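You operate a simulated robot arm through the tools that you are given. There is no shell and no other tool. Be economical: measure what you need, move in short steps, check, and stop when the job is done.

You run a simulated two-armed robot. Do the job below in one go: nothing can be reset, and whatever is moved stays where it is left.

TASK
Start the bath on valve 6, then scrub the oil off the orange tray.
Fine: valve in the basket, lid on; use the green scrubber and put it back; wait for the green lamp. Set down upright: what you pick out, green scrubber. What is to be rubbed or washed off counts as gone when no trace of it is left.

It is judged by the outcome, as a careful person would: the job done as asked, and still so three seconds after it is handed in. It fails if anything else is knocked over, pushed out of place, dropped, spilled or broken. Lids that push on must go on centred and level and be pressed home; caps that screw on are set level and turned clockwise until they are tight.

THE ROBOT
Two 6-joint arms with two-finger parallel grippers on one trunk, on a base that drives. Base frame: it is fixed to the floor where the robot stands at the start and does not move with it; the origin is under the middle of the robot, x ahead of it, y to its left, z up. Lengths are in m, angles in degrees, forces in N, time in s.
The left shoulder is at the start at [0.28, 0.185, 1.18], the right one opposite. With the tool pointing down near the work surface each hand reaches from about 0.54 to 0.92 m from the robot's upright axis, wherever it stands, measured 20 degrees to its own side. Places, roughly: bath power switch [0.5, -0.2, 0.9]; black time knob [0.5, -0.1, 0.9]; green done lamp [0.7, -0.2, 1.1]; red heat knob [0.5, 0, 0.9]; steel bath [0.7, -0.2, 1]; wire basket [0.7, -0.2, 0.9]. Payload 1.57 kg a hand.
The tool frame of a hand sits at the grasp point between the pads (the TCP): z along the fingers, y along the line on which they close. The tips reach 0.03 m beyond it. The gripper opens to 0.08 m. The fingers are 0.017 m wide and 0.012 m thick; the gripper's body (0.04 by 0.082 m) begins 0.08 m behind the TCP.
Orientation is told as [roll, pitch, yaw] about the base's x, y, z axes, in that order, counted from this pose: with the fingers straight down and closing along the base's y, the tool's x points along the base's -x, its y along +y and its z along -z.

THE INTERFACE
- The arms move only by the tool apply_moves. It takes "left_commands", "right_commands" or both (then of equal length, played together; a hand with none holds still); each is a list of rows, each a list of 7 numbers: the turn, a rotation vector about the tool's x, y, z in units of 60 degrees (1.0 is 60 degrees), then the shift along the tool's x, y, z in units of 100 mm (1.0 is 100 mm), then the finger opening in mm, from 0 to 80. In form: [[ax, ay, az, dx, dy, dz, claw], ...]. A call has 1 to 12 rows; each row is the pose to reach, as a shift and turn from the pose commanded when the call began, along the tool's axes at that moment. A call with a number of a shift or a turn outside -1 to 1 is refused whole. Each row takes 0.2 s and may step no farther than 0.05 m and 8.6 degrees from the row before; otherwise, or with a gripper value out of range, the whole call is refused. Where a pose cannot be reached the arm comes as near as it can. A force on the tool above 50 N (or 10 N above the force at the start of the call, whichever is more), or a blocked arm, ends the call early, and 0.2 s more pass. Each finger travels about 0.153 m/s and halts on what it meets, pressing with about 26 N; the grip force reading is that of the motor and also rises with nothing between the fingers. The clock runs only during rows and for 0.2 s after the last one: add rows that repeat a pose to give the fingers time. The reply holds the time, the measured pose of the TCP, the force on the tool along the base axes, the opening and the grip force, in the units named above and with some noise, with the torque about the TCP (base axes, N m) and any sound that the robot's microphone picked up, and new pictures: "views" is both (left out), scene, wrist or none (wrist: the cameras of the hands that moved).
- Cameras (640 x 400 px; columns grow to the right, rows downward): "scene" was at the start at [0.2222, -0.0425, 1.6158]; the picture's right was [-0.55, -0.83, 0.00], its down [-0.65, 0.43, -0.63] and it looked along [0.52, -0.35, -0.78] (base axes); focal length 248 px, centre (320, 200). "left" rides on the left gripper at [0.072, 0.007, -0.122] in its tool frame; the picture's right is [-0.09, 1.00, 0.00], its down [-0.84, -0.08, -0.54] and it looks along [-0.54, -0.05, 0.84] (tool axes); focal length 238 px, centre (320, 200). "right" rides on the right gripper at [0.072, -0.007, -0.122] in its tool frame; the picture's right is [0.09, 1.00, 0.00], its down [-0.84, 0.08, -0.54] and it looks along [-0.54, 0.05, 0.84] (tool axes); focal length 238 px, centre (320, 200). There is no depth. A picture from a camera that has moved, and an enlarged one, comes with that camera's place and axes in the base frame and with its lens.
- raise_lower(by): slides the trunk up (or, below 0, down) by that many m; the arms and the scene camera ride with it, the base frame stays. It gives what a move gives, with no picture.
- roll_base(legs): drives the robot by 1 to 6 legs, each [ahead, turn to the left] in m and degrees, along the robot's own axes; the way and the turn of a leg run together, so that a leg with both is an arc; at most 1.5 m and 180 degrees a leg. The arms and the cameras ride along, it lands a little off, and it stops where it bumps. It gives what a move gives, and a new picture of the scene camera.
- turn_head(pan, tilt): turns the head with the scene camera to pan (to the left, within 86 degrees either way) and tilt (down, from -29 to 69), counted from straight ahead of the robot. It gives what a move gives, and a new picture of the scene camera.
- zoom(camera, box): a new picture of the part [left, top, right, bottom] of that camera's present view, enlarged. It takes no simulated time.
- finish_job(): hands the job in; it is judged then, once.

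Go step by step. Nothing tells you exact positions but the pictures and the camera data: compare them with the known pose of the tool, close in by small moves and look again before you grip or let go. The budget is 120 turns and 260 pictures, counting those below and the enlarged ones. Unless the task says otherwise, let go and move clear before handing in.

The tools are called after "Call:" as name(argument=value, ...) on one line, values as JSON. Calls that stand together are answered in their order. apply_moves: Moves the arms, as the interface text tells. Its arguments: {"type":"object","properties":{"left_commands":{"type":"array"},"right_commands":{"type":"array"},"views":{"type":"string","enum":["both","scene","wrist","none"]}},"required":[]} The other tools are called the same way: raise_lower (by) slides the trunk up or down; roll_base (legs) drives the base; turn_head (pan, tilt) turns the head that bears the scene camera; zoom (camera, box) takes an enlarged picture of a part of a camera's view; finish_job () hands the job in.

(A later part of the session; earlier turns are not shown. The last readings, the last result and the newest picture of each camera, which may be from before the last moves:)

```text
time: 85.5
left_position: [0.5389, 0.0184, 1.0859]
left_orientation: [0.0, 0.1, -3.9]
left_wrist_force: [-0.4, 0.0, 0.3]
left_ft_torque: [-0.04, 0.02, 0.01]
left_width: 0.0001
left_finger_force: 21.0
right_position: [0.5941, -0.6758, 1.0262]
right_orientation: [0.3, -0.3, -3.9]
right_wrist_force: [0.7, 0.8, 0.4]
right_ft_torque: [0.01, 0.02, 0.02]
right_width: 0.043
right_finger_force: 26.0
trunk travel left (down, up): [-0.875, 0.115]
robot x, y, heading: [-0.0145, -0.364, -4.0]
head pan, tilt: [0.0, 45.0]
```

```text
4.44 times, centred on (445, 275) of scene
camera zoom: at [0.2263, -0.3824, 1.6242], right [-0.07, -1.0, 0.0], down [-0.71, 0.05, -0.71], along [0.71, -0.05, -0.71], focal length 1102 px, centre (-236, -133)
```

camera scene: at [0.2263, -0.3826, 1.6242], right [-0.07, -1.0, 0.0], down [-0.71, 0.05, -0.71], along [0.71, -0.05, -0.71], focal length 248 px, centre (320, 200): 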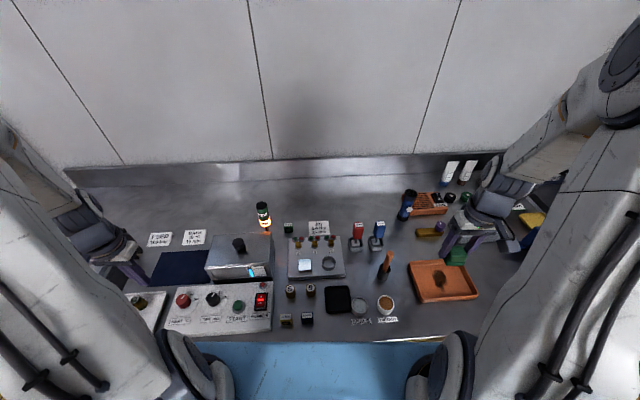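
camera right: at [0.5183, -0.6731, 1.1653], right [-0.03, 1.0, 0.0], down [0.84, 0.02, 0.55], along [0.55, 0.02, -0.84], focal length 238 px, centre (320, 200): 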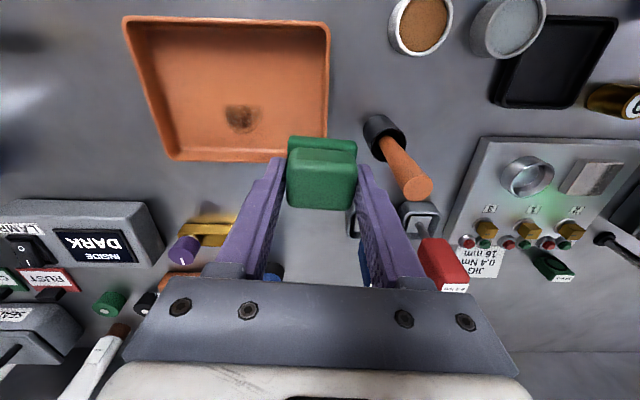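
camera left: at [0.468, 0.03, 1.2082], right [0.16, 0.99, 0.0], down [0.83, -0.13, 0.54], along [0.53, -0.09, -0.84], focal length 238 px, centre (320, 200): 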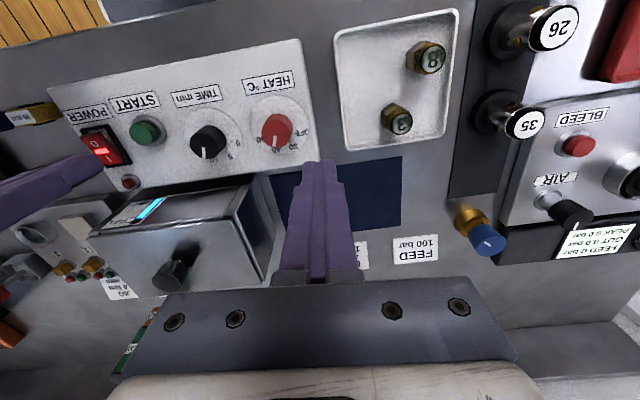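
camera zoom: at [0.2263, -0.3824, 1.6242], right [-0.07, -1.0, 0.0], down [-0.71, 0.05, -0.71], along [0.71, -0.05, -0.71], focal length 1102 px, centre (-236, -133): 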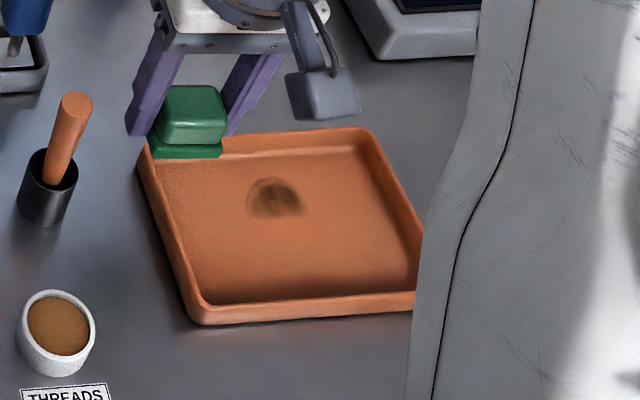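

The height control builds force over time, and the tray sticks to the pad in straight strokes. I'll instead scrub by twisting the pad in place, which the tray resists much better.

Call:
apply_moves(right_commands=[[0, 0, 0, 0.01, -0.4, 0, 0], [0, 0, 0, 0.01, -0.8, 0, 0], [0, 0, 0, 0.01, -0.92, 0.3, 0], [0, 0, 0, 0.01, -0.92, 0.7, 0], [0, 0, 0, 0.01, -0.92, 0.89, 0]], views="none")

Call:
apply_moves(right_commands=[[0, 0, 0.14, 0, 0, 0.015, 0], [0, 0, 0.28, 0, 0, 0.015, 0], [0, 0, 0.42, 0, 0, 0.015, 0], [0, 0, 0.28, 0, 0, 0.015, 0], [0, 0, 0.14, 0, 0, 0.015, 0], [0, 0, 0, 0, 0, 0.015, 0], [0, 0, -0.14, 0, 0, 0.015, 0], [0, 0, -0.28, 0, 0, 0.015, 0], [0, 0, -0.42, 0, 0, 0.015, 0], [0, 0, -0.28, 0, 0, 0.015, 0], [0, 0, -0.14, 0, 0, 0.015, 0], [0, 0, 0, 0, 0, 0.015, 0]], views="none")

Call:
zoom(camera="scene", box=[390, 230, 500, 320])

```text
time: 86.7
left_position: [0.5386, 0.0187, 1.0859]
left_orientation: [0.0, 0.1, -3.9]
left_wrist_force: [-0.2, -0.4, -0.1]
left_ft_torque: [0.03, -0.01, 0.0]
left_width: 0.0001
left_finger_force: 21.2
right_position: [0.5895, -0.7709, 0.937]
right_orientation: [0.1, -0.4, -3.8]
right_wrist_force: [-0.1, 1.0, -0.1]
right_ft_torque: [0.01, -0.02, 0.02]
right_width: 0.0429
right_finger_force: 26.0
trunk travel left (down, up): [-0.875, 0.115]
robot x, y, heading: [-0.0147, -0.3624, -4.1]
head pan, tilt: [0.0, 45.0]
```

```text
time: 89.3
left_position: [0.5403, 0.0184, 1.0864]
left_orientation: [0.0, 0.1, -3.9]
left_wrist_force: [-0.4, 0.7, 0.5]
left_ft_torque: [0.01, 0.03, 0.0]
left_width: 0.0
left_finger_force: 21.4
right_position: [0.587, -0.7729, 0.9352]
right_orientation: [0.2, -0.4, -3.9]
right_wrist_force: [-0.6, 0.7, -0.8]
right_ft_torque: [-0.02, 0.0, -0.04]
right_width: 0.0427
right_finger_force: 25.7
trunk travel left (down, up): [-0.875, 0.115]
robot x, y, heading: [-0.0121, -0.3648, -4.0]
head pan, tilt: [0.0, 45.0]
```

```text
4.44 times, centred on (445, 275) of scene
camera zoom: at [0.2263, -0.3825, 1.6242], right [-0.07, -1.0, 0.0], down [-0.71, 0.05, -0.71], along [0.71, -0.05, -0.71], focal length 1102 px, centre (-236, -133)
```

zoom: 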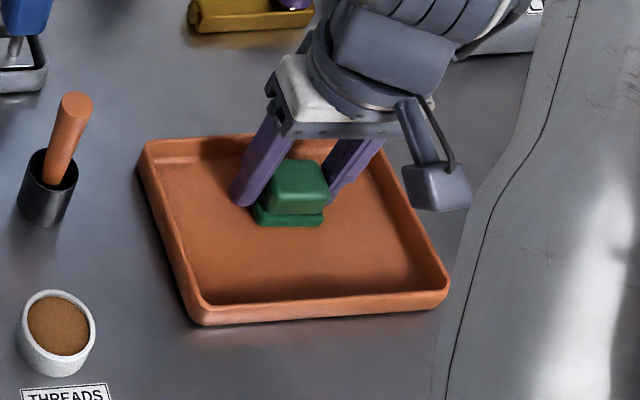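

Tray stayed put but contact was absent; lowering another 1.3 mm and twisting again.

Call:
apply_moves(right_commands=[[0, 0, 0.14, 0, 0.03, 0.013, 0], [0, 0, 0.28, 0, 0.03, 0.013, 0], [0, 0, 0.42, 0, 0.03, 0.013, 0], [0, 0, 0.28, 0, 0.03, 0.013, 0], [0, 0, 0.14, 0, 0.03, 0.013, 0], [0, 0, 0, 0, 0.03, 0.013, 0], [0, 0, -0.14, 0, 0.03, 0.013, 0], [0, 0, -0.28, 0, 0.03, 0.013, 0], [0, 0, -0.42, 0, 0.03, 0.013, 0], [0, 0, -0.28, 0, 0.03, 0.013, 0], [0, 0, -0.14, 0, 0.03, 0.013, 0], [0, 0, 0, 0, 0.03, 0.013, 0]], views="none")

Call:
zoom(camera="scene", box=[390, 230, 500, 320])

```text
time: 91.9
left_position: [0.5392, 0.0176, 1.0868]
left_orientation: [0.0, 0.0, -3.9]
left_wrist_force: [0.4, 0.4, 0.0]
left_ft_torque: [0.0, -0.04, -0.01]
left_width: 0.0
left_finger_force: 21.1
right_position: [0.5877, -0.7703, 0.9345]
right_orientation: [0.2, -0.5, -3.8]
right_wrist_force: [2.4, -1.6, 6.4]
right_ft_torque: [-0.21, -0.01, 0.15]
right_width: 0.0427
right_finger_force: 26.2
trunk travel left (down, up): [-0.875, 0.115]
robot x, y, heading: [-0.0137, -0.3656, -4.0]
head pan, tilt: [0.0, 45.0]
```

```text
4.44 times, centred on (445, 275) of scene
camera zoom: at [0.2262, -0.3823, 1.6243], right [-0.07, -1.0, 0.0], down [-0.71, 0.05, -0.71], along [0.71, -0.05, -0.71], focal length 1102 px, centre (-236, -133)
```

zoom: 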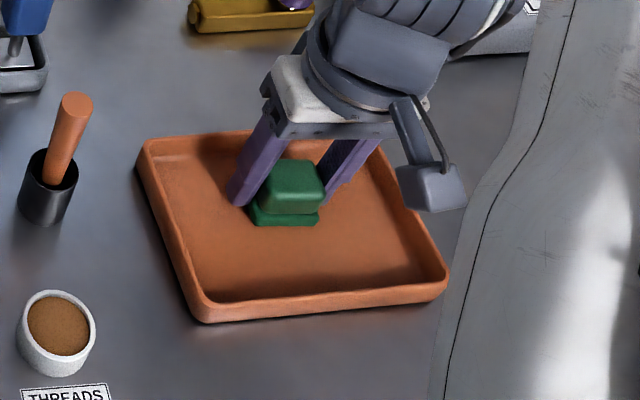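

Contact is now light (6 N) and the tray holds. Continuing twisting with slow translation at this height.

Call:
apply_moves(right_commands=[[0, 0, 0.14, 0, 0.03, 0.002, 0], [0, 0, 0.28, 0, 0.06, 0.002, 0], [0, 0, 0.14, 0, 0.09, 0.002, 0], [0, 0, 0, 0, 0.12, 0.002, 0], [0, 0, -0.14, 0, 0.09, 0.002, 0], [0, 0, -0.28, 0, 0.06, 0.002, 0], [0, 0, -0.14, 0, 0.03, 0.002, 0], [0, 0, 0, 0, 0, 0.002, 0], [0, 0, 0.14, 0, -0.03, 0.002, 0], [0, 0, 0.28, 0, -0.06, 0.002, 0], [0, 0, 0.14, 0, -0.09, 0.002, 0], [0, 0, 0, 0, -0.12, 0.002, 0]], views="none")

Call:
apply_moves(right_commands=[[0, 0, 0, 0, 0, -0.3, 0], [0, 0, 0, 0, 0.4, -0.6, 0], [0, 0, 0, 0, 0.8, -0.8, 0], [0, 0, 0, 0, 1.0, -0.9, 0]], views="none")

Call:
zoom(camera="right", box=[60, 0, 360, 180])

Call:
zoom(camera="scene", box=[390, 230, 500, 320])

```text
time: 94.5
left_position: [0.5379, 0.02, 1.0851]
left_orientation: [-0.1, 0.0, -3.9]
left_wrist_force: [-0.5, 0.3, 0.9]
left_ft_torque: [0.03, 0.02, -0.01]
left_width: 0.0001
left_finger_force: 21.8
right_position: [0.5837, -0.7813, 0.9353]
right_orientation: [0.3, -0.3, -3.8]
right_wrist_force: [-5.9, 6.3, 21.3]
right_ft_torque: [-0.37, 0.19, -0.32]
right_width: 0.0426
right_finger_force: 26.0
trunk travel left (down, up): [-0.875, 0.115]
robot x, y, heading: [-0.0137, -0.3674, -3.9]
head pan, tilt: [0.0, 45.0]
```

```text
time: 95.5
left_position: [0.5388, 0.0178, 1.0859]
left_orientation: [0.0, 0.1, -3.9]
left_wrist_force: [0.2, 0.7, -0.2]
left_ft_torque: [-0.03, 0.03, 0.02]
left_width: 0.0002
left_finger_force: 21.1
right_position: [0.5938, -0.6808, 1.0253]
right_orientation: [0.2, -0.2, -3.8]
right_wrist_force: [-0.3, -0.1, -0.4]
right_ft_torque: [0.03, -0.04, 0.0]
right_width: 0.0429
right_finger_force: 26.1
trunk travel left (down, up): [-0.875, 0.115]
robot x, y, heading: [-0.0138, -0.3663, -4.0]
head pan, tilt: [0.0, 45.0]
```

```text
2.13 times, centred on (210, 90) of right
camera zoom: at [0.5216, -0.6834, 1.1476], right [-0.03, 1.0, 0.0], down [0.84, 0.02, 0.55], along [0.55, 0.02, -0.84], focal length 508 px, centre (555, 435)
```

zoom: 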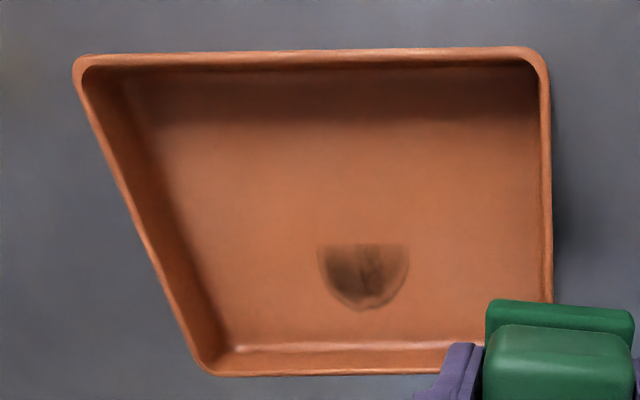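

```text
4.44 times, centred on (445, 275) of scene
camera zoom: at [0.2263, -0.3824, 1.6242], right [-0.07, -1.0, 0.0], down [-0.71, 0.05, -0.71], along [0.71, -0.05, -0.71], focal length 1102 px, centre (-236, -133)
```

zoom: 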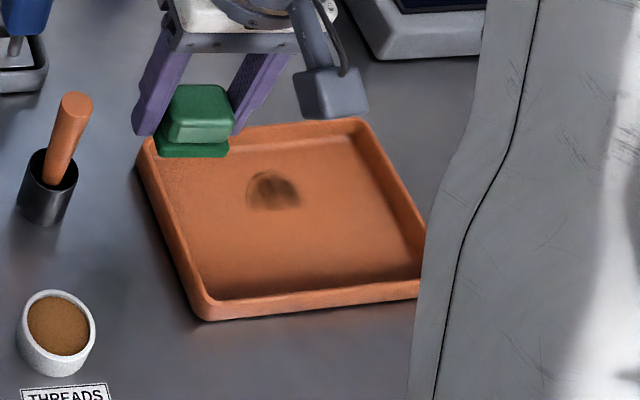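

The stain is fading slowly; the tray yawed ~3°. I'll continue with light-force straight strokes along x, monitoring force.

Call:
apply_moves(right_commands=[[0, 0, 0, 0.03, -0.4, 0, 0], [0, 0, 0, 0.03, -0.8, 0, 0], [0, 0, 0, 0.03, -0.9, 0.3, 0], [0, 0, 0, 0.03, -0.9, 0.7, 0], [0, 0, 0, 0.03, -0.9, 0.9, 0], [0, 0, 0, 0.03, -0.9, 0.912, 0]], views="none")

Call:
apply_moves(right_commands=[[0, 0, 0, 0.12, 0, 0.008, 0], [0, 0, 0, -0.04, 0, 0.008, 0], [0, 0, 0, -0.18, 0, 0.008, 0], [0, 0, 0, -0.04, 0, 0.008, 0], [0, 0, 0, 0.12, 0, 0.008, 0], [0, 0, 0, -0.04, 0, 0.008, 0], [0, 0, 0, -0.18, 0, 0.008, 0]], views="none")

Call:
zoom(camera="scene", box=[390, 230, 500, 320])

```text
time: 96.9
left_position: [0.5384, 0.0195, 1.0866]
left_orientation: [0.0, -0.1, -4.0]
left_wrist_force: [-0.2, -0.2, -0.8]
left_ft_torque: [0.0, -0.01, 0.04]
left_width: 0.0
left_finger_force: 21.3
right_position: [0.5836, -0.7717, 0.9345]
right_orientation: [0.1, -0.6, -3.8]
right_wrist_force: [-4.3, -1.2, 26.9]
right_ft_torque: [-0.15, 0.25, 0.17]
right_width: 0.0427
right_finger_force: 26.0
trunk travel left (down, up): [-0.875, 0.115]
robot x, y, heading: [-0.0115, -0.3661, -4.1]
head pan, tilt: [0.0, 45.0]
```

```text
time: 97.4
left_position: [0.5377, 0.0198, 1.0859]
left_orientation: [-0.1, 0.1, -4.0]
left_wrist_force: [0.4, -0.1, -0.5]
left_ft_torque: [0.0, 0.01, 0.05]
left_width: 0.0
left_finger_force: 21.2
right_position: [0.5761, -0.7713, 0.9352]
right_orientation: [0.1, -0.6, -3.9]
right_wrist_force: [-8.1, 3.5, 28.9]
right_ft_torque: [0.02, 0.34, 0.04]
right_width: 0.0431
right_finger_force: 26.9
trunk travel left (down, up): [-0.875, 0.115]
robot x, y, heading: [-0.0113, -0.3645, -4.0]
head pan, tilt: [0.0, 45.0]
stopped in row 2 (right hand): the force on the tool passed its limit at 58 N (the readings are from after the stop); the commanded pose is now the measured one
```

```text
4.44 times, centred on (445, 275) of scene
camera zoom: at [0.2248, -0.3813, 1.6245], right [-0.07, -1.0, 0.0], down [-0.7, 0.05, -0.71], along [0.71, -0.05, -0.71], focal length 1102 px, centre (-236, -133)
```

zoom: 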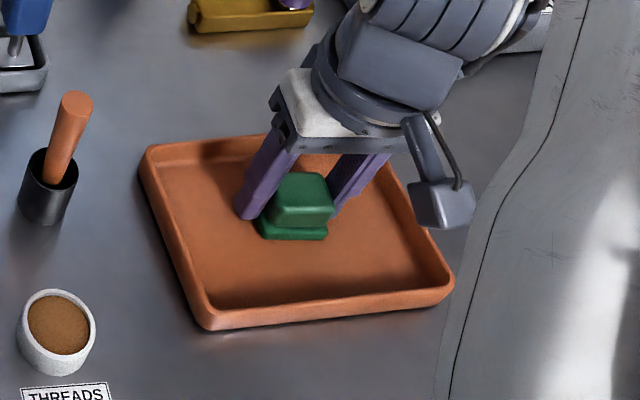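

Position-controlled pressing is too stiff; I'll use the left hand to hold the tray by its left wall. First the right hand lifts away and the left hand travels over at safe height.

Call:
apply_moves(right_commands=[[0, 0, 0, 0, 0, -0.3, 0], [0, 0, 0, 0, 0, -0.7, 0], [0, 0, 0, 0, -0.2, -1.0, 0], [0, 0, 0, 0, -0.4, -1.0, 0]], left_commands=[[0, 0, 0, 0, 0, -0.2, 20], [0, 0, 0, -0.05, -0.3, -0.4, 40], [0, 0, 0, -0.05, -0.7, -0.4, 40], [0, 0, 0, -0.07, -1.0, -0.4, 40]], views="none")

Call:
apply_moves(left_commands=[[0, 0, 0, -0.02, -0.33, 0, 40], [0, 0, 0, -0.05, -0.67, 0, 40], [0, 0, 0, -0.07, -1.0, 0, 40]], views="none")

Call:
apply_moves(left_commands=[[0, 0, 0, -0.02, -0.33, 0, 40], [0, 0, 0, -0.05, -0.67, 0, 40], [0, 0, 0, -0.07, -1.0, 0, 40]], views="none")

Call:
apply_moves(left_commands=[[0, 0, 0, -0.02, -0.33, 0, 40], [0, 0, 0, -0.05, -0.67, 0, 40], [0, 0, 0, -0.07, -1.0, 0, 40]], views="scene")

```text
time: 98.4
left_position: [0.5378, -0.0815, 1.1237]
left_orientation: [-0.1, 0.1, -3.9]
left_wrist_force: [-0.3, -0.4, 0.1]
left_ft_torque: [0.04, 0.0, 0.0]
left_width: 0.04
left_finger_force: 0.0
right_position: [0.5769, -0.812, 1.0302]
right_orientation: [0.1, -0.4, -3.8]
right_wrist_force: [0.7, 0.4, -0.1]
right_ft_torque: [0.0, -0.02, -0.01]
right_width: 0.0426
right_finger_force: 26.3
trunk travel left (down, up): [-0.875, 0.115]
robot x, y, heading: [-0.0125, -0.3695, -3.9]
head pan, tilt: [0.0, 45.0]
```

```text
time: 99.2
left_position: [0.5377, -0.181, 1.1228]
left_orientation: [0.0, 0.0, -4.0]
left_wrist_force: [0.3, -0.7, 0.5]
left_ft_torque: [-0.01, 0.02, -0.02]
left_width: 0.0401
left_finger_force: 0.0
right_position: [0.5757, -0.8122, 1.0316]
right_orientation: [0.1, -0.6, -3.8]
right_wrist_force: [-0.3, 0.0, -1.5]
right_ft_torque: [0.0, 0.0, -0.01]
right_width: 0.043
right_finger_force: 25.7
trunk travel left (down, up): [-0.875, 0.115]
robot x, y, heading: [-0.0126, -0.3675, -4.0]
head pan, tilt: [0.0, 45.0]
```

```text
time: 100.0
left_position: [0.5388, -0.2818, 1.1281]
left_orientation: [0.0, 0.1, -3.9]
left_wrist_force: [-0.5, 0.2, 0.2]
left_ft_torque: [0.02, 0.0, 0.03]
left_width: 0.0398
left_finger_force: 0.1
right_position: [0.5762, -0.8118, 1.0313]
right_orientation: [0.1, -0.5, -3.7]
right_wrist_force: [0.4, 0.1, -0.4]
right_ft_torque: [0.02, 0.0, 0.01]
right_width: 0.0427
right_finger_force: 26.2
trunk travel left (down, up): [-0.875, 0.115]
robot x, y, heading: [-0.0111, -0.3642, -4.0]
head pan, tilt: [0.0, 45.0]
```

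```text
time: 100.8
left_position: [0.5383, -0.3818, 1.1273]
left_orientation: [0.0, 0.1, -3.8]
left_wrist_force: [-0.8, -0.1, 0.7]
left_ft_torque: [0.02, 0.02, -0.02]
left_width: 0.0398
left_finger_force: 0.0
right_position: [0.5762, -0.8113, 1.0316]
right_orientation: [0.1, -0.5, -3.9]
right_wrist_force: [-0.5, -0.4, -0.7]
right_ft_torque: [0.02, 0.01, -0.02]
right_width: 0.0426
right_finger_force: 25.8
trunk travel left (down, up): [-0.875, 0.115]
robot x, y, heading: [-0.0138, -0.3622, -4.3]
head pan, tilt: [0.0, 45.0]
camera scene: at [0.2264, -0.3825, 1.6242], right [-0.07, -1.0, 0.0], down [-0.71, 0.05, -0.71], along [0.71, -0.05, -0.71], focal length 248 px, centre (320, 200)
```

scene: 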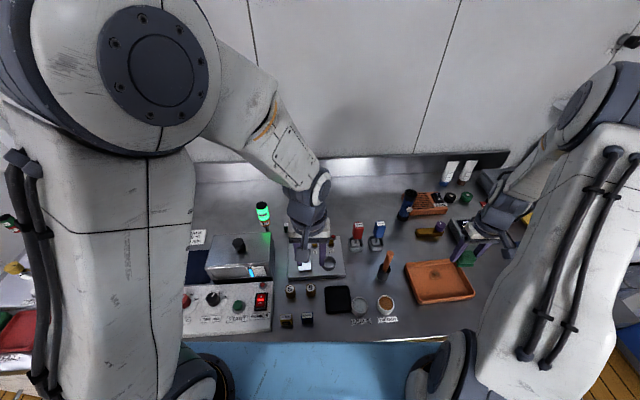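

Call:
apply_moves(left_commands=[[0, 0, 0, -0.02, -0.33, 0, 40], [0, 0, 0, -0.05, -0.67, 0, 40], [0, 0, 0, -0.07, -1.0, 0, 40]], views="none")

Call:
apply_moves(left_commands=[[0, 0, 0, -0.02, -0.33, 0, 40], [0, 0, 0, -0.05, -0.67, 0, 40], [0, 0, 0, -0.07, -1.0, 0, 40]], views="none")

Call:
apply_moves(left_commands=[[0, 0, 0, -0.02, -0.33, 0, 40], [0, 0, 0, -0.07, -0.67, 0, 40], [0, 0, 0, -0.1, -0.9, 0, 40]], views="both")

Call:
zoom(camera="left", box=[120, 20, 440, 220])

```text
time: 101.6
left_position: [0.54, -0.482, 1.1266]
left_orientation: [0.1, -0.1, -3.9]
left_wrist_force: [-0.5, 0.7, 0.1]
left_ft_torque: [0.01, -0.02, -0.01]
left_width: 0.0402
left_finger_force: 0.0
right_position: [0.5762, -0.8126, 1.0308]
right_orientation: [0.2, -0.5, -3.8]
right_wrist_force: [0.0, 0.3, -0.5]
right_ft_torque: [0.03, -0.01, -0.03]
right_width: 0.0432
right_finger_force: 26.2
trunk travel left (down, up): [-0.875, 0.115]
robot x, y, heading: [-0.0117, -0.3648, -4.0]
head pan, tilt: [0.0, 45.0]
```

```text
time: 102.4
left_position: [0.538, -0.5824, 1.1223]
left_orientation: [-0.1, 0.0, -4.0]
left_wrist_force: [0.5, -0.6, 0.0]
left_ft_torque: [0.01, 0.0, -0.03]
left_width: 0.04
left_finger_force: 0.1
right_position: [0.576, -0.8115, 1.0312]
right_orientation: [0.1, -0.5, -3.9]
right_wrist_force: [-0.1, -0.1, -0.4]
right_ft_torque: [0.01, 0.01, 0.02]
right_width: 0.0429
right_finger_force: 26.2
trunk travel left (down, up): [-0.875, 0.115]
robot x, y, heading: [-0.0128, -0.3659, -4.0]
head pan, tilt: [0.0, 45.0]
```

```text
time: 103.2
left_position: [0.5443, -0.6753, 1.1247]
left_orientation: [0.0, 0.1, -3.8]
left_wrist_force: [0.2, 0.2, 0.3]
left_ft_torque: [0.0, -0.01, 0.01]
left_width: 0.0402
left_finger_force: 0.1
right_position: [0.5753, -0.8119, 1.0316]
right_orientation: [0.1, -0.4, -3.8]
right_wrist_force: [0.3, 0.8, 0.0]
right_ft_torque: [-0.04, -0.04, -0.02]
right_width: 0.0429
right_finger_force: 25.7
trunk travel left (down, up): [-0.875, 0.115]
robot x, y, heading: [-0.0105, -0.3675, -4.0]
head pan, tilt: [0.0, 45.0]
camera scene: at [0.2264, -0.3827, 1.6242], right [-0.07, -1.0, 0.0], down [-0.71, 0.05, -0.71], along [0.71, -0.05, -0.71], focal length 248 px, centre (320, 200)
camera left: at [0.4736, -0.6644, 1.247], right [0.16, 0.99, 0.0], down [0.83, -0.13, 0.54], along [0.53, -0.09, -0.84], focal length 238 px, centre (320, 200)
```

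scene: 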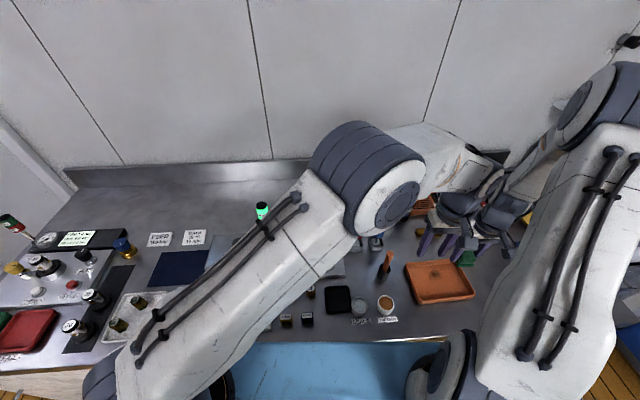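
left: 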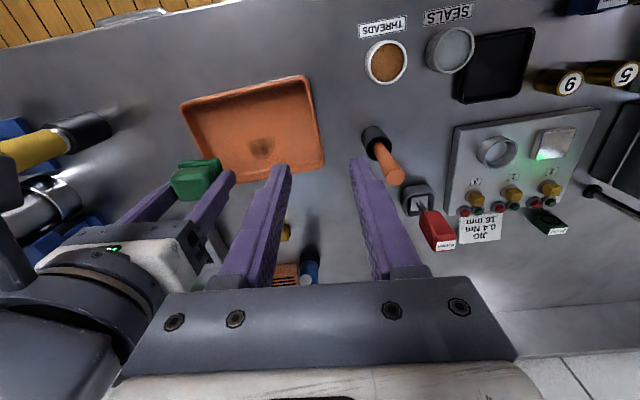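

```text
2.00 times, centred on (280, 120) of left
camera zoom: at [0.4736, -0.6644, 1.247], right [0.16, 0.99, 0.0], down [0.83, -0.13, 0.54], along [0.53, -0.09, -0.84], focal length 477 px, centre (400, 360)
```

zoom: 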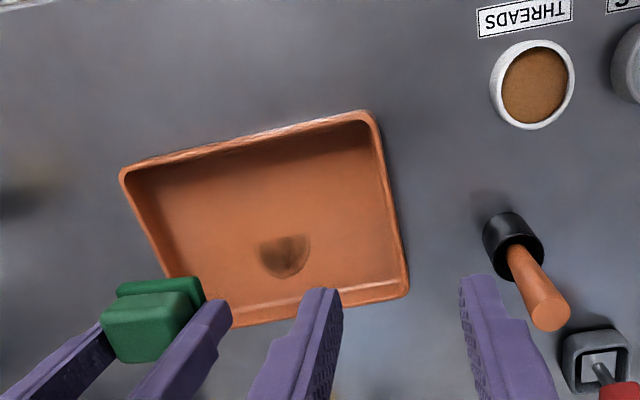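

Clear view: tray's left wall is at y≈−0.690 (yaw about +2°). Lowering the left hand astride that wall.

Call:
apply_moves(left_commands=[[0, 0, 0, -0.17, -0.14, 0.2, 40], [0, 0, 0, -0.17, -0.14, 0.6, 40], [0, 0, 0, -0.17, -0.14, 1.0, 40]], views="none")

Call:
apply_moves(left_commands=[[0, 0, 0, 0, 0, 0.3, 40], [0, 0, 0, 0, 0, 0.55, 40]], views="wrist")

Call:
zoom(camera="left", box=[200, 60, 440, 220])

Call:
zoom(camera="scene", box=[380, 220, 500, 320])

```text
time: 104.0
left_position: [0.5583, -0.6879, 1.0251]
left_orientation: [0.0, 0.1, -3.9]
left_wrist_force: [-0.3, -0.3, 0.5]
left_ft_torque: [-0.01, 0.02, 0.0]
left_width: 0.0401
left_finger_force: 0.1
right_position: [0.5769, -0.8123, 1.032]
right_orientation: [0.1, -0.5, -3.8]
right_wrist_force: [-0.1, -0.5, -0.3]
right_ft_torque: [0.02, 0.02, -0.03]
right_width: 0.043
right_finger_force: 26.0
trunk travel left (down, up): [-0.875, 0.115]
robot x, y, heading: [-0.0121, -0.3655, -3.9]
head pan, tilt: [0.0, 45.0]
```

```text
time: 104.6
left_position: [0.5598, -0.688, 0.9698]
left_orientation: [-0.2, 0.0, -3.9]
left_wrist_force: [-0.2, -0.6, -0.3]
left_ft_torque: [-0.01, 0.02, -0.05]
left_width: 0.04
left_finger_force: 0.1
right_position: [0.5775, -0.8134, 1.0311]
right_orientation: [0.1, -0.5, -3.8]
right_wrist_force: [-0.4, 0.7, -0.9]
right_ft_torque: [0.01, 0.0, -0.03]
right_width: 0.0431
right_finger_force: 26.2
trunk travel left (down, up): [-0.875, 0.115]
robot x, y, heading: [-0.0144, -0.3668, -4.0]
head pan, tilt: [0.0, 45.0]
camera left: at [0.489, -0.6782, 1.0917], right [0.16, 0.99, 0.0], down [0.83, -0.13, 0.54], along [0.53, -0.09, -0.84], focal length 238 px, centre (320, 200)
```

left: 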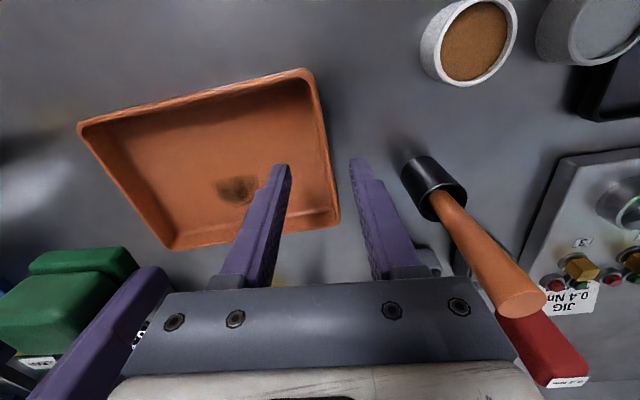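

```text
2.50 times, centred on (320, 140) of left
camera zoom: at [0.489, -0.6782, 1.0917], right [0.16, 0.99, 0.0], down [0.83, -0.13, 0.54], along [0.53, -0.09, -0.84], focal length 596 px, centre (320, 350)
```

zoom: 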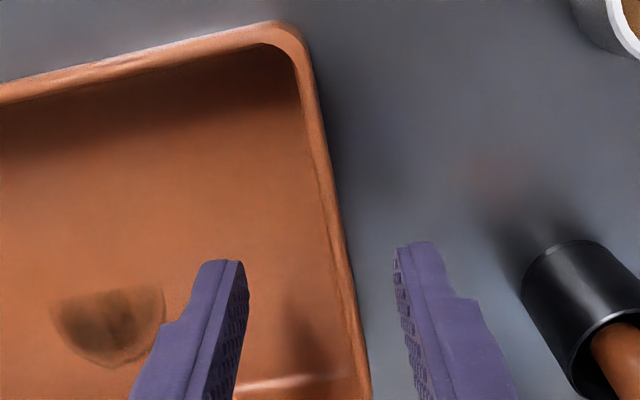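

```text
4.00 times, centred on (440, 270) of scene
camera zoom: at [0.2264, -0.3827, 1.6242], right [-0.07, -1.0, 0.0], down [-0.71, 0.05, -0.71], along [0.71, -0.05, -0.71], focal length 991 px, centre (-160, -80)
```

zoom: 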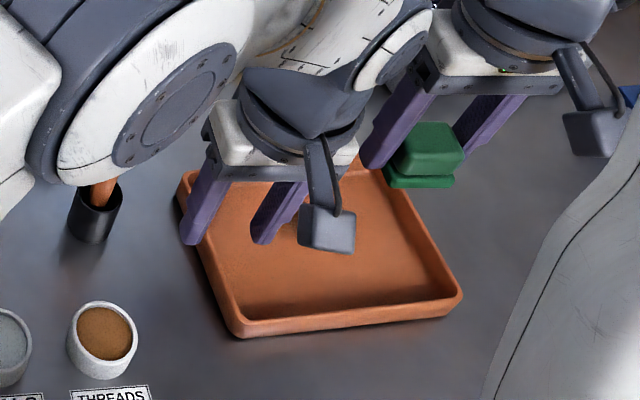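

Call:
apply_moves(left_commands=[[0, 0, 0, 0, 0.06, 0.0, 40], [0, 0, 0, 0, 0.06, 0.15, 40], [0, 0, 0, 0, 0.06, 0.29, 40], [0, 0, 0, 0, 0.06, 0.29, 20], [0, 0, 0, 0, 0.06, 0.29, 0], [0, 0, 0, 0, 0.06, 0.29, 0]], views="wrist")

Call:
zoom(camera="scene", box=[390, 230, 500, 320])

```text
time: 106.0
left_position: [0.5587, -0.6827, 0.942]
left_orientation: [0.0, 0.0, -3.9]
left_wrist_force: [0.5, -0.5, 0.7]
left_ft_torque: [-0.01, -0.04, -0.02]
left_width: 0.0036
left_finger_force: 23.8
right_position: [0.5768, -0.8122, 1.0315]
right_orientation: [0.1, -0.4, -3.8]
right_wrist_force: [0.0, 0.6, -0.8]
right_ft_torque: [0.0, 0.01, 0.01]
right_width: 0.0428
right_finger_force: 25.7
trunk travel left (down, up): [-0.875, 0.115]
robot x, y, heading: [-0.0121, -0.3632, -3.9]
head pan, tilt: [0.0, 45.0]
camera left: at [0.4881, -0.6716, 1.0639], right [0.16, 0.99, 0.0], down [0.83, -0.13, 0.54], along [0.53, -0.09, -0.84], focal length 238 px, centre (320, 200)
```

left: 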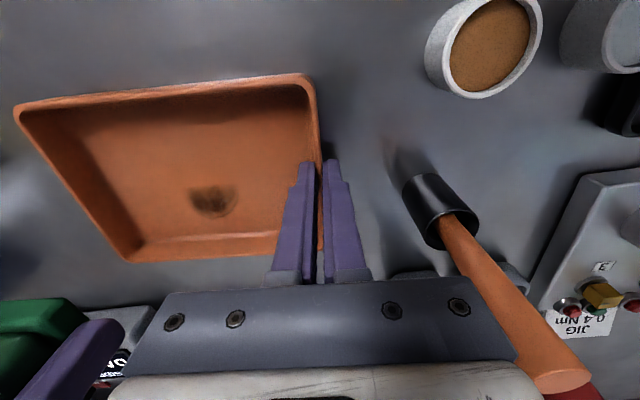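

```text
4.44 times, centred on (445, 275) of scene
camera zoom: at [0.2264, -0.3827, 1.6242], right [-0.07, -1.0, 0.0], down [-0.71, 0.05, -0.71], along [0.71, -0.05, -0.71], focal length 1102 px, centre (-236, -133)
```

zoom: 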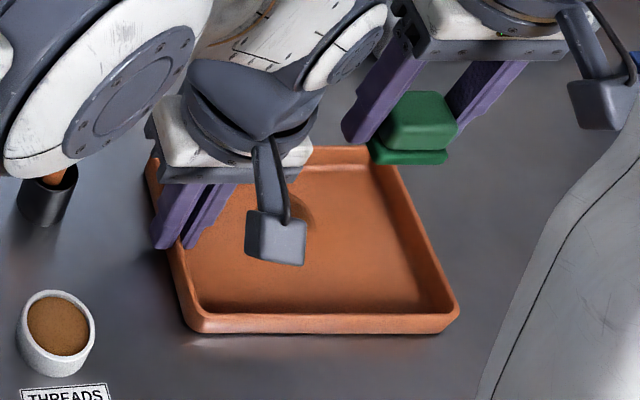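

The left hand now holds the tray wall firmly. With the tray held, I'll bring the pad down on the stain (now about (0.578, −0.774)) and stroke.

Call:
apply_moves(right_commands=[[0, 0, 0, 0.04, 0.1, 0.3, 0], [0, 0, 0, 0.04, 0.34, 0.6, 0], [0, 0, 0, 0.04, 0.34, 0.9, 0], [0, 0, 0, 0.04, 0.34, 0.96, 0]], views="none")

Call:
apply_moves(right_commands=[[0, 0, 0, 0, 0, 0.007, 0], [0, 0, 0, 0.1, 0, 0.007, 0], [0, 0, 0, 0, 0, 0.007, 0], [0, 0, 0, -0.12, 0, 0.007, 0], [0, 0, 0, 0, 0, 0.007, 0], [0, 0, 0, 0.12, 0, 0.007, 0], [0, 0, 0, 0, 0, 0.007, 0], [0, 0, 0, -0.12, 0, 0.007, 0]], views="wrist")

Call:
zoom(camera="scene", box=[390, 230, 500, 320])

```text
time: 107.0
left_position: [0.5577, -0.6823, 0.9424]
left_orientation: [0.0, 0.0, -3.9]
left_wrist_force: [0.1, 0.2, 0.5]
left_ft_torque: [-0.04, -0.09, 0.0]
left_width: 0.003
left_finger_force: 24.4
right_position: [0.5749, -0.7789, 0.9361]
right_orientation: [0.1, -0.5, -3.8]
right_wrist_force: [-0.1, -0.1, -0.6]
right_ft_torque: [0.03, -0.03, 0.0]
right_width: 0.0431
right_finger_force: 26.0
trunk travel left (down, up): [-0.875, 0.115]
robot x, y, heading: [-0.0145, -0.3646, -4.0]
head pan, tilt: [0.0, 45.0]
```

```text
time: 108.8
left_position: [0.5579, -0.6825, 0.9413]
left_orientation: [0.0, 0.1, -3.9]
left_wrist_force: [-0.6, -0.7, -0.4]
left_ft_torque: [-0.03, -0.1, 0.05]
left_width: 0.0033
left_finger_force: 24.4
right_position: [0.5871, -0.7787, 0.9362]
right_orientation: [0.1, -0.5, -3.8]
right_wrist_force: [0.0, -0.6, -0.3]
right_ft_torque: [0.0, 0.0, 0.0]
right_width: 0.043
right_finger_force: 25.6
trunk travel left (down, up): [-0.875, 0.115]
robot x, y, heading: [-0.0138, -0.3628, -3.9]
head pan, tilt: [0.0, 45.0]
camera right: at [0.514, -0.781, 1.0568], right [-0.03, 1.0, 0.0], down [0.84, 0.02, 0.55], along [0.55, 0.02, -0.84], focal length 238 px, centre (320, 200)
```

right: 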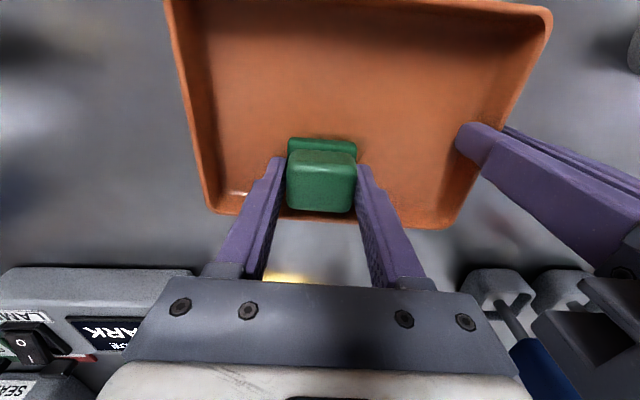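

```text
4.44 times, centred on (445, 275) of scene
camera zoom: at [0.2264, -0.3826, 1.6242], right [-0.07, -1.0, 0.0], down [-0.71, 0.05, -0.71], along [0.71, -0.05, -0.71], focal length 1102 px, centre (-236, -133)
```

zoom: 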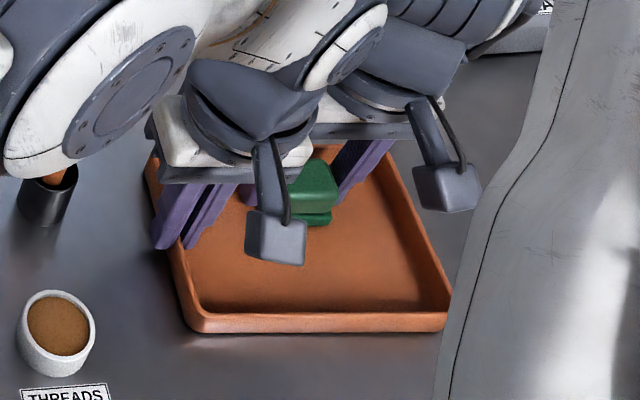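

No contact yet; lowering 2 mm and stroking with the tray held.

Call:
apply_moves(right_commands=[[0, 0, 0, 0.1, 0, 0.018, 0], [0, 0, 0, 0.26, 0, 0.018, 0], [0, 0, 0, 0.13, 0, 0.018, 0], [0, 0, 0, 0, 0, 0.018, 0], [0, 0, 0, 0.13, 0, 0.018, 0], [0, 0, 0, 0.26, 0, 0.018, 0]], views="none")

Call:
apply_moves(right_commands=[[0, 0, 0, -0.13, 0, 0.002, 0], [0, 0, 0, -0.26, 0, 0.002, 0], [0, 0, 0, -0.13, 0, 0.002, 0], [0, 0, 0, 0, 0, 0.002, 0], [0, 0, 0, -0.13, 0, 0.002, 0], [0, 0, 0, -0.26, 0, 0.002, 0], [0, 0, 0, -0.13, 0, 0.002, 0], [0, 0, 0, 0, 0, 0.002, 0]], views="wrist")

Call:
zoom(camera="left", box=[0, 40, 400, 280])

```text
time: 110.2
left_position: [0.5571, -0.6827, 0.9422]
left_orientation: [0.1, 0.3, -4.0]
left_wrist_force: [-11.4, 1.2, 2.0]
left_ft_torque: [0.04, 0.27, -0.04]
left_width: 0.0032
left_finger_force: 24.7
right_position: [0.5612, -0.7784, 0.9345]
right_orientation: [-0.1, -0.8, -3.7]
right_wrist_force: [9.8, -0.7, 21.6]
right_ft_torque: [0.11, -0.13, -0.09]
right_width: 0.043
right_finger_force: 26.4
trunk travel left (down, up): [-0.875, 0.115]
robot x, y, heading: [-0.0138, -0.3663, -3.9]
head pan, tilt: [0.0, 45.0]
```

```text
time: 110.6
left_position: [0.5592, -0.6811, 0.9429]
left_orientation: [0.0, -0.2, -3.8]
left_wrist_force: [0.7, 3.4, 6.6]
left_ft_torque: [0.04, 0.19, 0.0]
left_width: 0.0032
left_finger_force: 24.6
right_position: [0.5658, -0.7776, 0.9345]
right_orientation: [0.2, 0.0, -4.0]
right_wrist_force: [-2.5, 2.2, 18.8]
right_ft_torque: [-0.4, 0.08, -0.1]
right_width: 0.0431
right_finger_force: 26.2
trunk travel left (down, up): [-0.875, 0.115]
robot x, y, heading: [-0.0123, -0.3641, -3.9]
head pan, tilt: [0.0, 45.0]
stopped in row 2 (right hand): the force on the tool passed its limit at 56 N (the readings are from after the stop); the commanded pose is now the measured one
camera right: at [0.4944, -0.7807, 1.0569], right [-0.02, 1.0, 0.01], down [0.84, 0.02, 0.54], along [0.54, 0.02, -0.84], focal length 238 px, centre (320, 200)
```

right: 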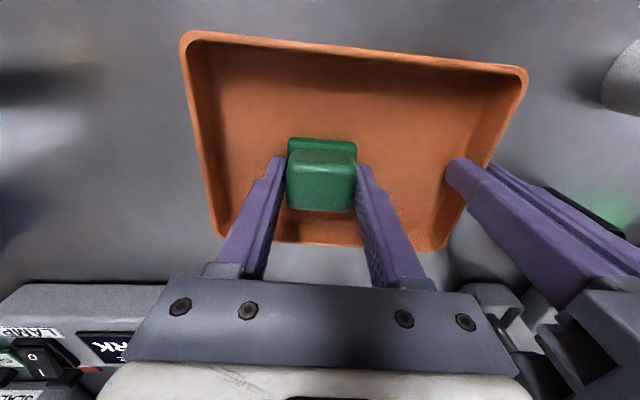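

```text
1.60 times, centred on (200, 160) of left
camera zoom: at [0.4892, -0.6702, 1.0641], right [0.16, 0.99, 0.0], down [0.83, -0.13, 0.54], along [0.54, -0.09, -0.84], focal length 381 px, centre (512, 264)
```

zoom: 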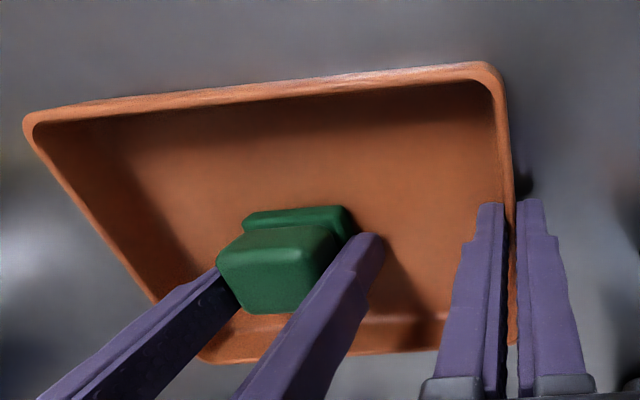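

Tray is held and sliding contact works (~20 N). Continuing strokes from here.

Call:
apply_moves(right_commands=[[0, 0, 0, -0.08, 0, -0.002, 0], [0, 0, 0, -0.16, 0, -0.002, 0], [0, 0, 0, -0.22, 0, -0.003, 0], [0, 0, 0, -0.14, 0, -0.003, 0], [0, 0, 0, -0.06, 0, -0.002, 0], [0, 0, 0, 0.02, 0, -0.002, 0], [0, 0, 0, -0.06, 0, -0.002, 0], [0, 0, 0, -0.14, 0, -0.003, 0], [0, 0, 0, -0.22, 0, -0.003, 0], [0, 0, 0, -0.14, 0, -0.002, 0], [0, 0, 0, -0.06, 0, -0.002, 0], [0, 0, 0, 0, 0, -0.002, 0]], views="none")

Call:
apply_moves(right_commands=[[0, 0, 0, 0, 0, -0.2, 0], [0, 0, 0, 0, -0.1, -0.6, 0], [0, 0, 0, 0, -0.4, -0.9, 0]], views="none")

Call:
zoom(camera="left", box=[0, 40, 400, 280])

```text
time: 111.1
left_position: [0.5611, -0.6818, 0.9422]
left_orientation: [-0.1, -0.3, -3.7]
left_wrist_force: [0.2, 1.4, 7.2]
left_ft_torque: [0.08, 0.25, 0.3]
left_width: 0.0037
left_finger_force: 24.6
right_position: [0.5743, -0.7778, 0.9344]
right_orientation: [0.6, 0.3, -4.1]
right_wrist_force: [-2.7, 2.4, 20.1]
right_ft_torque: [-0.42, 0.06, -0.19]
right_width: 0.0431
right_finger_force: 25.9
trunk travel left (down, up): [-0.875, 0.115]
robot x, y, heading: [-0.0131, -0.362, -4.0]
head pan, tilt: [0.0, 45.0]
stopped in row 2 (right hand): the force on the tool passed its limit at 53 N (the readings are from after the stop); the commanded pose is now the measured one
```

```text
time: 111.9
left_position: [0.5617, -0.6826, 0.9419]
left_orientation: [-0.2, -0.5, -3.7]
left_wrist_force: [-0.4, -2.0, 17.7]
left_ft_torque: [0.03, 0.0, 0.15]
left_width: 0.0031
left_finger_force: 24.4
right_position: [0.5726, -0.8168, 1.0258]
right_orientation: [0.6, 0.3, -4.0]
right_wrist_force: [0.1, 0.3, -0.2]
right_ft_torque: [0.01, 0.03, 0.02]
right_width: 0.043
right_finger_force: 26.1
trunk travel left (down, up): [-0.875, 0.115]
robot x, y, heading: [-0.0158, -0.3709, -4.4]
head pan, tilt: [0.0, 45.0]
```

```text
1.60 times, centred on (200, 160) of left
camera zoom: at [0.4912, -0.6711, 1.0637], right [0.16, 0.99, 0.0], down [0.83, -0.13, 0.55], along [0.54, -0.09, -0.84], focal length 381 px, centre (512, 264)
```

zoom: 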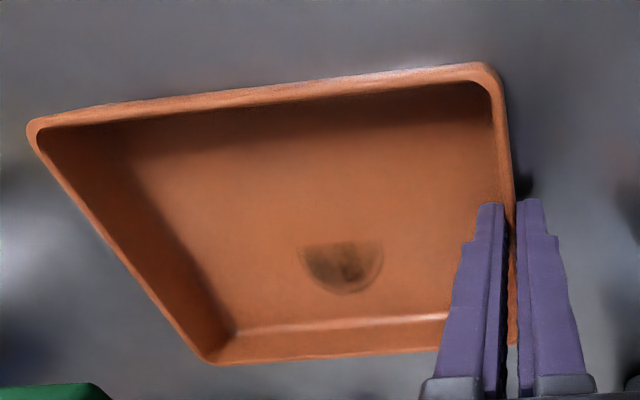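

Pulling toward the robot works, pushing away digs in. I'll do pull-only strokes (land far, pull near, lift), after correcting the small tilt.

Call:
apply_moves(right_commands=[[0, 0, 0, -0.165, 0.1, 0.2, 0], [0.005, -0.012, 0, -0.165, 0.44, 0.5, 0], [0.005, -0.012, 0, -0.165, 0.44, 0.85, 0], [0.005, -0.012, 0, -0.165, 0.44, 0.858, 0]], views="none")

Call:
apply_moves(right_commands=[[0, 0, 0, 0, 0, 0.055, 0], [0, 0, 0, 0.12, 0, 0.065, 0], [0, 0, 0, 0.25, 0, 0.065, 0], [0, 0, 0, 0.38, 0, 0.065, 0], [0, 0, 0, 0.38, 0, 0.0, 0], [0, 0, 0, 0, 0, 0.0, 0], [0, 0, 0, 0, 0, 0.055, 0], [0, 0, 0, 0.12, 0, 0.065, 0], [0, 0, 0, 0.25, 0, 0.065, 0], [0, 0, 0, 0.38, 0, 0.065, 0]], views="none")

```text
time: 112.9
left_position: [0.5621, -0.682, 0.941]
left_orientation: [-0.1, -0.3, -3.8]
left_wrist_force: [2.3, -4.6, 18.2]
left_ft_torque: [-0.09, -0.1, 0.13]
left_width: 0.0031
left_finger_force: 24.2
right_position: [0.5911, -0.7744, 0.937]
right_orientation: [0.3, -0.4, -4.0]
right_wrist_force: [-0.2, 0.1, -0.3]
right_ft_torque: [-0.05, -0.02, -0.02]
right_width: 0.0428
right_finger_force: 25.5
trunk travel left (down, up): [-0.875, 0.115]
robot x, y, heading: [-0.0148, -0.3671, -4.0]
head pan, tilt: [0.0, 45.0]
```

```text
time: 113.6
left_position: [0.5605, -0.6801, 0.9408]
left_orientation: [0.1, 0.0, -3.9]
left_wrist_force: [-2.4, 3.1, 9.3]
left_ft_torque: [0.04, -0.02, -0.2]
left_width: 0.0033
left_finger_force: 25.0
right_position: [0.581, -0.7756, 0.9345]
right_orientation: [-0.1, -1.2, -4.1]
right_wrist_force: [-5.1, -1.7, 16.4]
right_ft_torque: [0.19, 0.33, 0.11]
right_width: 0.0428
right_finger_force: 26.8
trunk travel left (down, up): [-0.875, 0.115]
robot x, y, heading: [-0.0124, -0.3698, -4.1]
head pan, tilt: [0.0, 45.0]
stopped in row 3 (right hand): the force on the tool passed its limit at 60 N (the readings are from after the stop); the commanded pose is now the measured one
```

Call:
apply_moves(right_commands=[[0, 0.012, 0, 0.07, 0, -0.004, 0], [0, 0.012, 0, 0.14, 0, -0.004, 0], [0, 0.012, 0, 0.21, 0, -0.004, 0], [0, 0.012, 0, 0.21, 0, -0.04, 0], [0, 0.012, 0, 0.05, 0, -0.04, 0], [0, 0.012, 0, -0.1, 0, -0.04, 0], [0, 0.012, 0, -0.1, 0, -0.005, 0], [0, 0.012, 0, 0.0, 0, 0.0, 0], [0, 0.012, 0, 0.1, 0, 0.0, 0], [0, 0.012, 0, 0.2, 0, 0.0, 0]], views="none")

Call:
apply_moves(right_commands=[[0, 0, 0, 0, 0, -0.04, 0], [0, 0, 0, -0.15, 0, -0.04, 0], [0, 0, 0, -0.3, 0, -0.04, 0], [0, 0, 0, -0.3, 0, -0.005, 0], [0, 0, 0, -0.2, 0, 0.0, 0], [0, 0, 0, -0.1, 0, 0.0, 0], [0, 0, 0, 0, 0, 0.0, 0], [0, 0, 0, 0, 0, -0.04, 0]], views="none")

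Call:
zoom(camera="left", box=[0, 40, 400, 280])

```text
time: 115.8
left_position: [0.5592, -0.6807, 0.9407]
left_orientation: [0.0, -0.1, -3.9]
left_wrist_force: [-3.1, -4.1, 10.4]
left_ft_torque: [-0.16, -0.33, -0.22]
left_width: 0.0034
left_finger_force: 24.4
right_position: [0.5645, -0.7753, 0.9346]
right_orientation: [-0.3, -0.9, -4.1]
right_wrist_force: [14.2, -0.7, 31.5]
right_ft_torque: [0.66, -0.32, -0.37]
right_width: 0.043
right_finger_force: 25.7
trunk travel left (down, up): [-0.875, 0.115]
robot x, y, heading: [-0.0122, -0.37, -4.1]
head pan, tilt: [0.0, 45.0]
```

```text
time: 117.6
left_position: [0.5592, -0.6802, 0.9408]
left_orientation: [0.1, -0.1, -4.0]
left_wrist_force: [-4.7, 1.1, 12.8]
left_ft_torque: [0.02, 0.61, -0.14]
left_width: 0.0033
left_finger_force: 24.9
right_position: [0.5587, -0.7717, 0.9354]
right_orientation: [0.2, 0.0, -4.1]
right_wrist_force: [0.3, -0.3, -0.1]
right_ft_torque: [0.0, 0.02, 0.01]
right_width: 0.043
right_finger_force: 26.2
trunk travel left (down, up): [-0.875, 0.115]
robot x, y, heading: [-0.0124, -0.3647, -4.2]
head pan, tilt: [0.0, 45.0]
```

```text
1.60 times, centred on (200, 160) of left
camera zoom: at [0.4893, -0.6702, 1.0619], right [0.16, 0.99, 0.0], down [0.83, -0.13, 0.54], along [0.54, -0.09, -0.84], focal length 381 px, centre (512, 264)
```

zoom: 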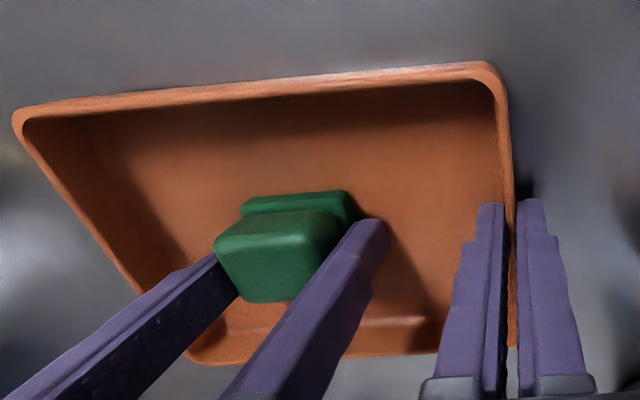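

Call:
apply_moves(right_commands=[[0, 0, 0, -0.16, 0, 0, 0], [0, 0, 0, -0.32, 0, 0, 0], [0, 0, 0, -0.32, 0, 0.038, 0], [0, 0, 0, -0.21, 0, 0.042, 0], [0, 0, 0, -0.1, 0, 0.042, 0], [0, 0, 0, 0, 0, 0.042, 0], [0, 0, 0, -0.16, 0.03, 0, 0], [0, 0, 0, -0.32, 0.03, 0, 0], [0, 0, 0, -0.32, 0.03, 0.038, 0], [0, 0, 0, -0.21, 0.03, 0.042, 0], [0, 0, 0, -0.1, 0.03, 0.042, 0], [0, 0, 0, 0, 0.03, 0.042, 0]], views="none")

Call:
apply_moves(right_commands=[[0, 0, 0, 0, 0, -0.2, 0], [0, 0, 0, 0, -0.1, -0.6, 0], [0, 0, 0, 0, -0.4, -0.9, 0]], views="none")

Call:
zoom(camera="left", box=[0, 40, 400, 280])

```text
time: 120.2
left_position: [0.5574, -0.6794, 0.9394]
left_orientation: [0.3, 0.2, -3.9]
left_wrist_force: [-16.4, 1.4, 2.2]
left_ft_torque: [-0.09, 0.31, -0.4]
left_width: 0.0037
left_finger_force: 24.1
right_position: [0.5629, -0.7744, 0.9361]
right_orientation: [-0.4, -0.9, -4.0]
right_wrist_force: [13.8, -4.1, 28.9]
right_ft_torque: [0.58, -0.25, -0.34]
right_width: 0.0427
right_finger_force: 25.9
trunk travel left (down, up): [-0.875, 0.115]
robot x, y, heading: [-0.01, -0.363, -4.1]
head pan, tilt: [0.0, 45.0]
```

```text
time: 121.0
left_position: [0.5592, -0.6805, 0.9393]
left_orientation: [0.0, -0.1, -3.9]
left_wrist_force: [-1.2, -0.6, 5.6]
left_ft_torque: [0.0, -0.12, 0.0]
left_width: 0.0032
left_finger_force: 24.5
right_position: [0.5576, -0.8108, 1.0224]
right_orientation: [-0.1, -0.3, -4.2]
right_wrist_force: [0.3, -0.5, -0.1]
right_ft_torque: [0.01, 0.01, -0.01]
right_width: 0.0429
right_finger_force: 25.6
trunk travel left (down, up): [-0.875, 0.115]
robot x, y, heading: [-0.0141, -0.3685, -4.2]
head pan, tilt: [0.0, 45.0]
```

```text
1.60 times, centred on (200, 160) of left
camera zoom: at [0.4895, -0.6705, 1.062], right [0.16, 0.99, 0.0], down [0.83, -0.13, 0.54], along [0.54, -0.09, -0.84], focal length 381 px, centre (512, 264)
```

zoom: 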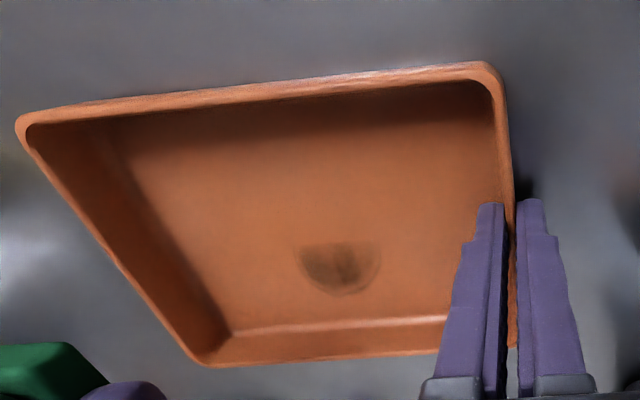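

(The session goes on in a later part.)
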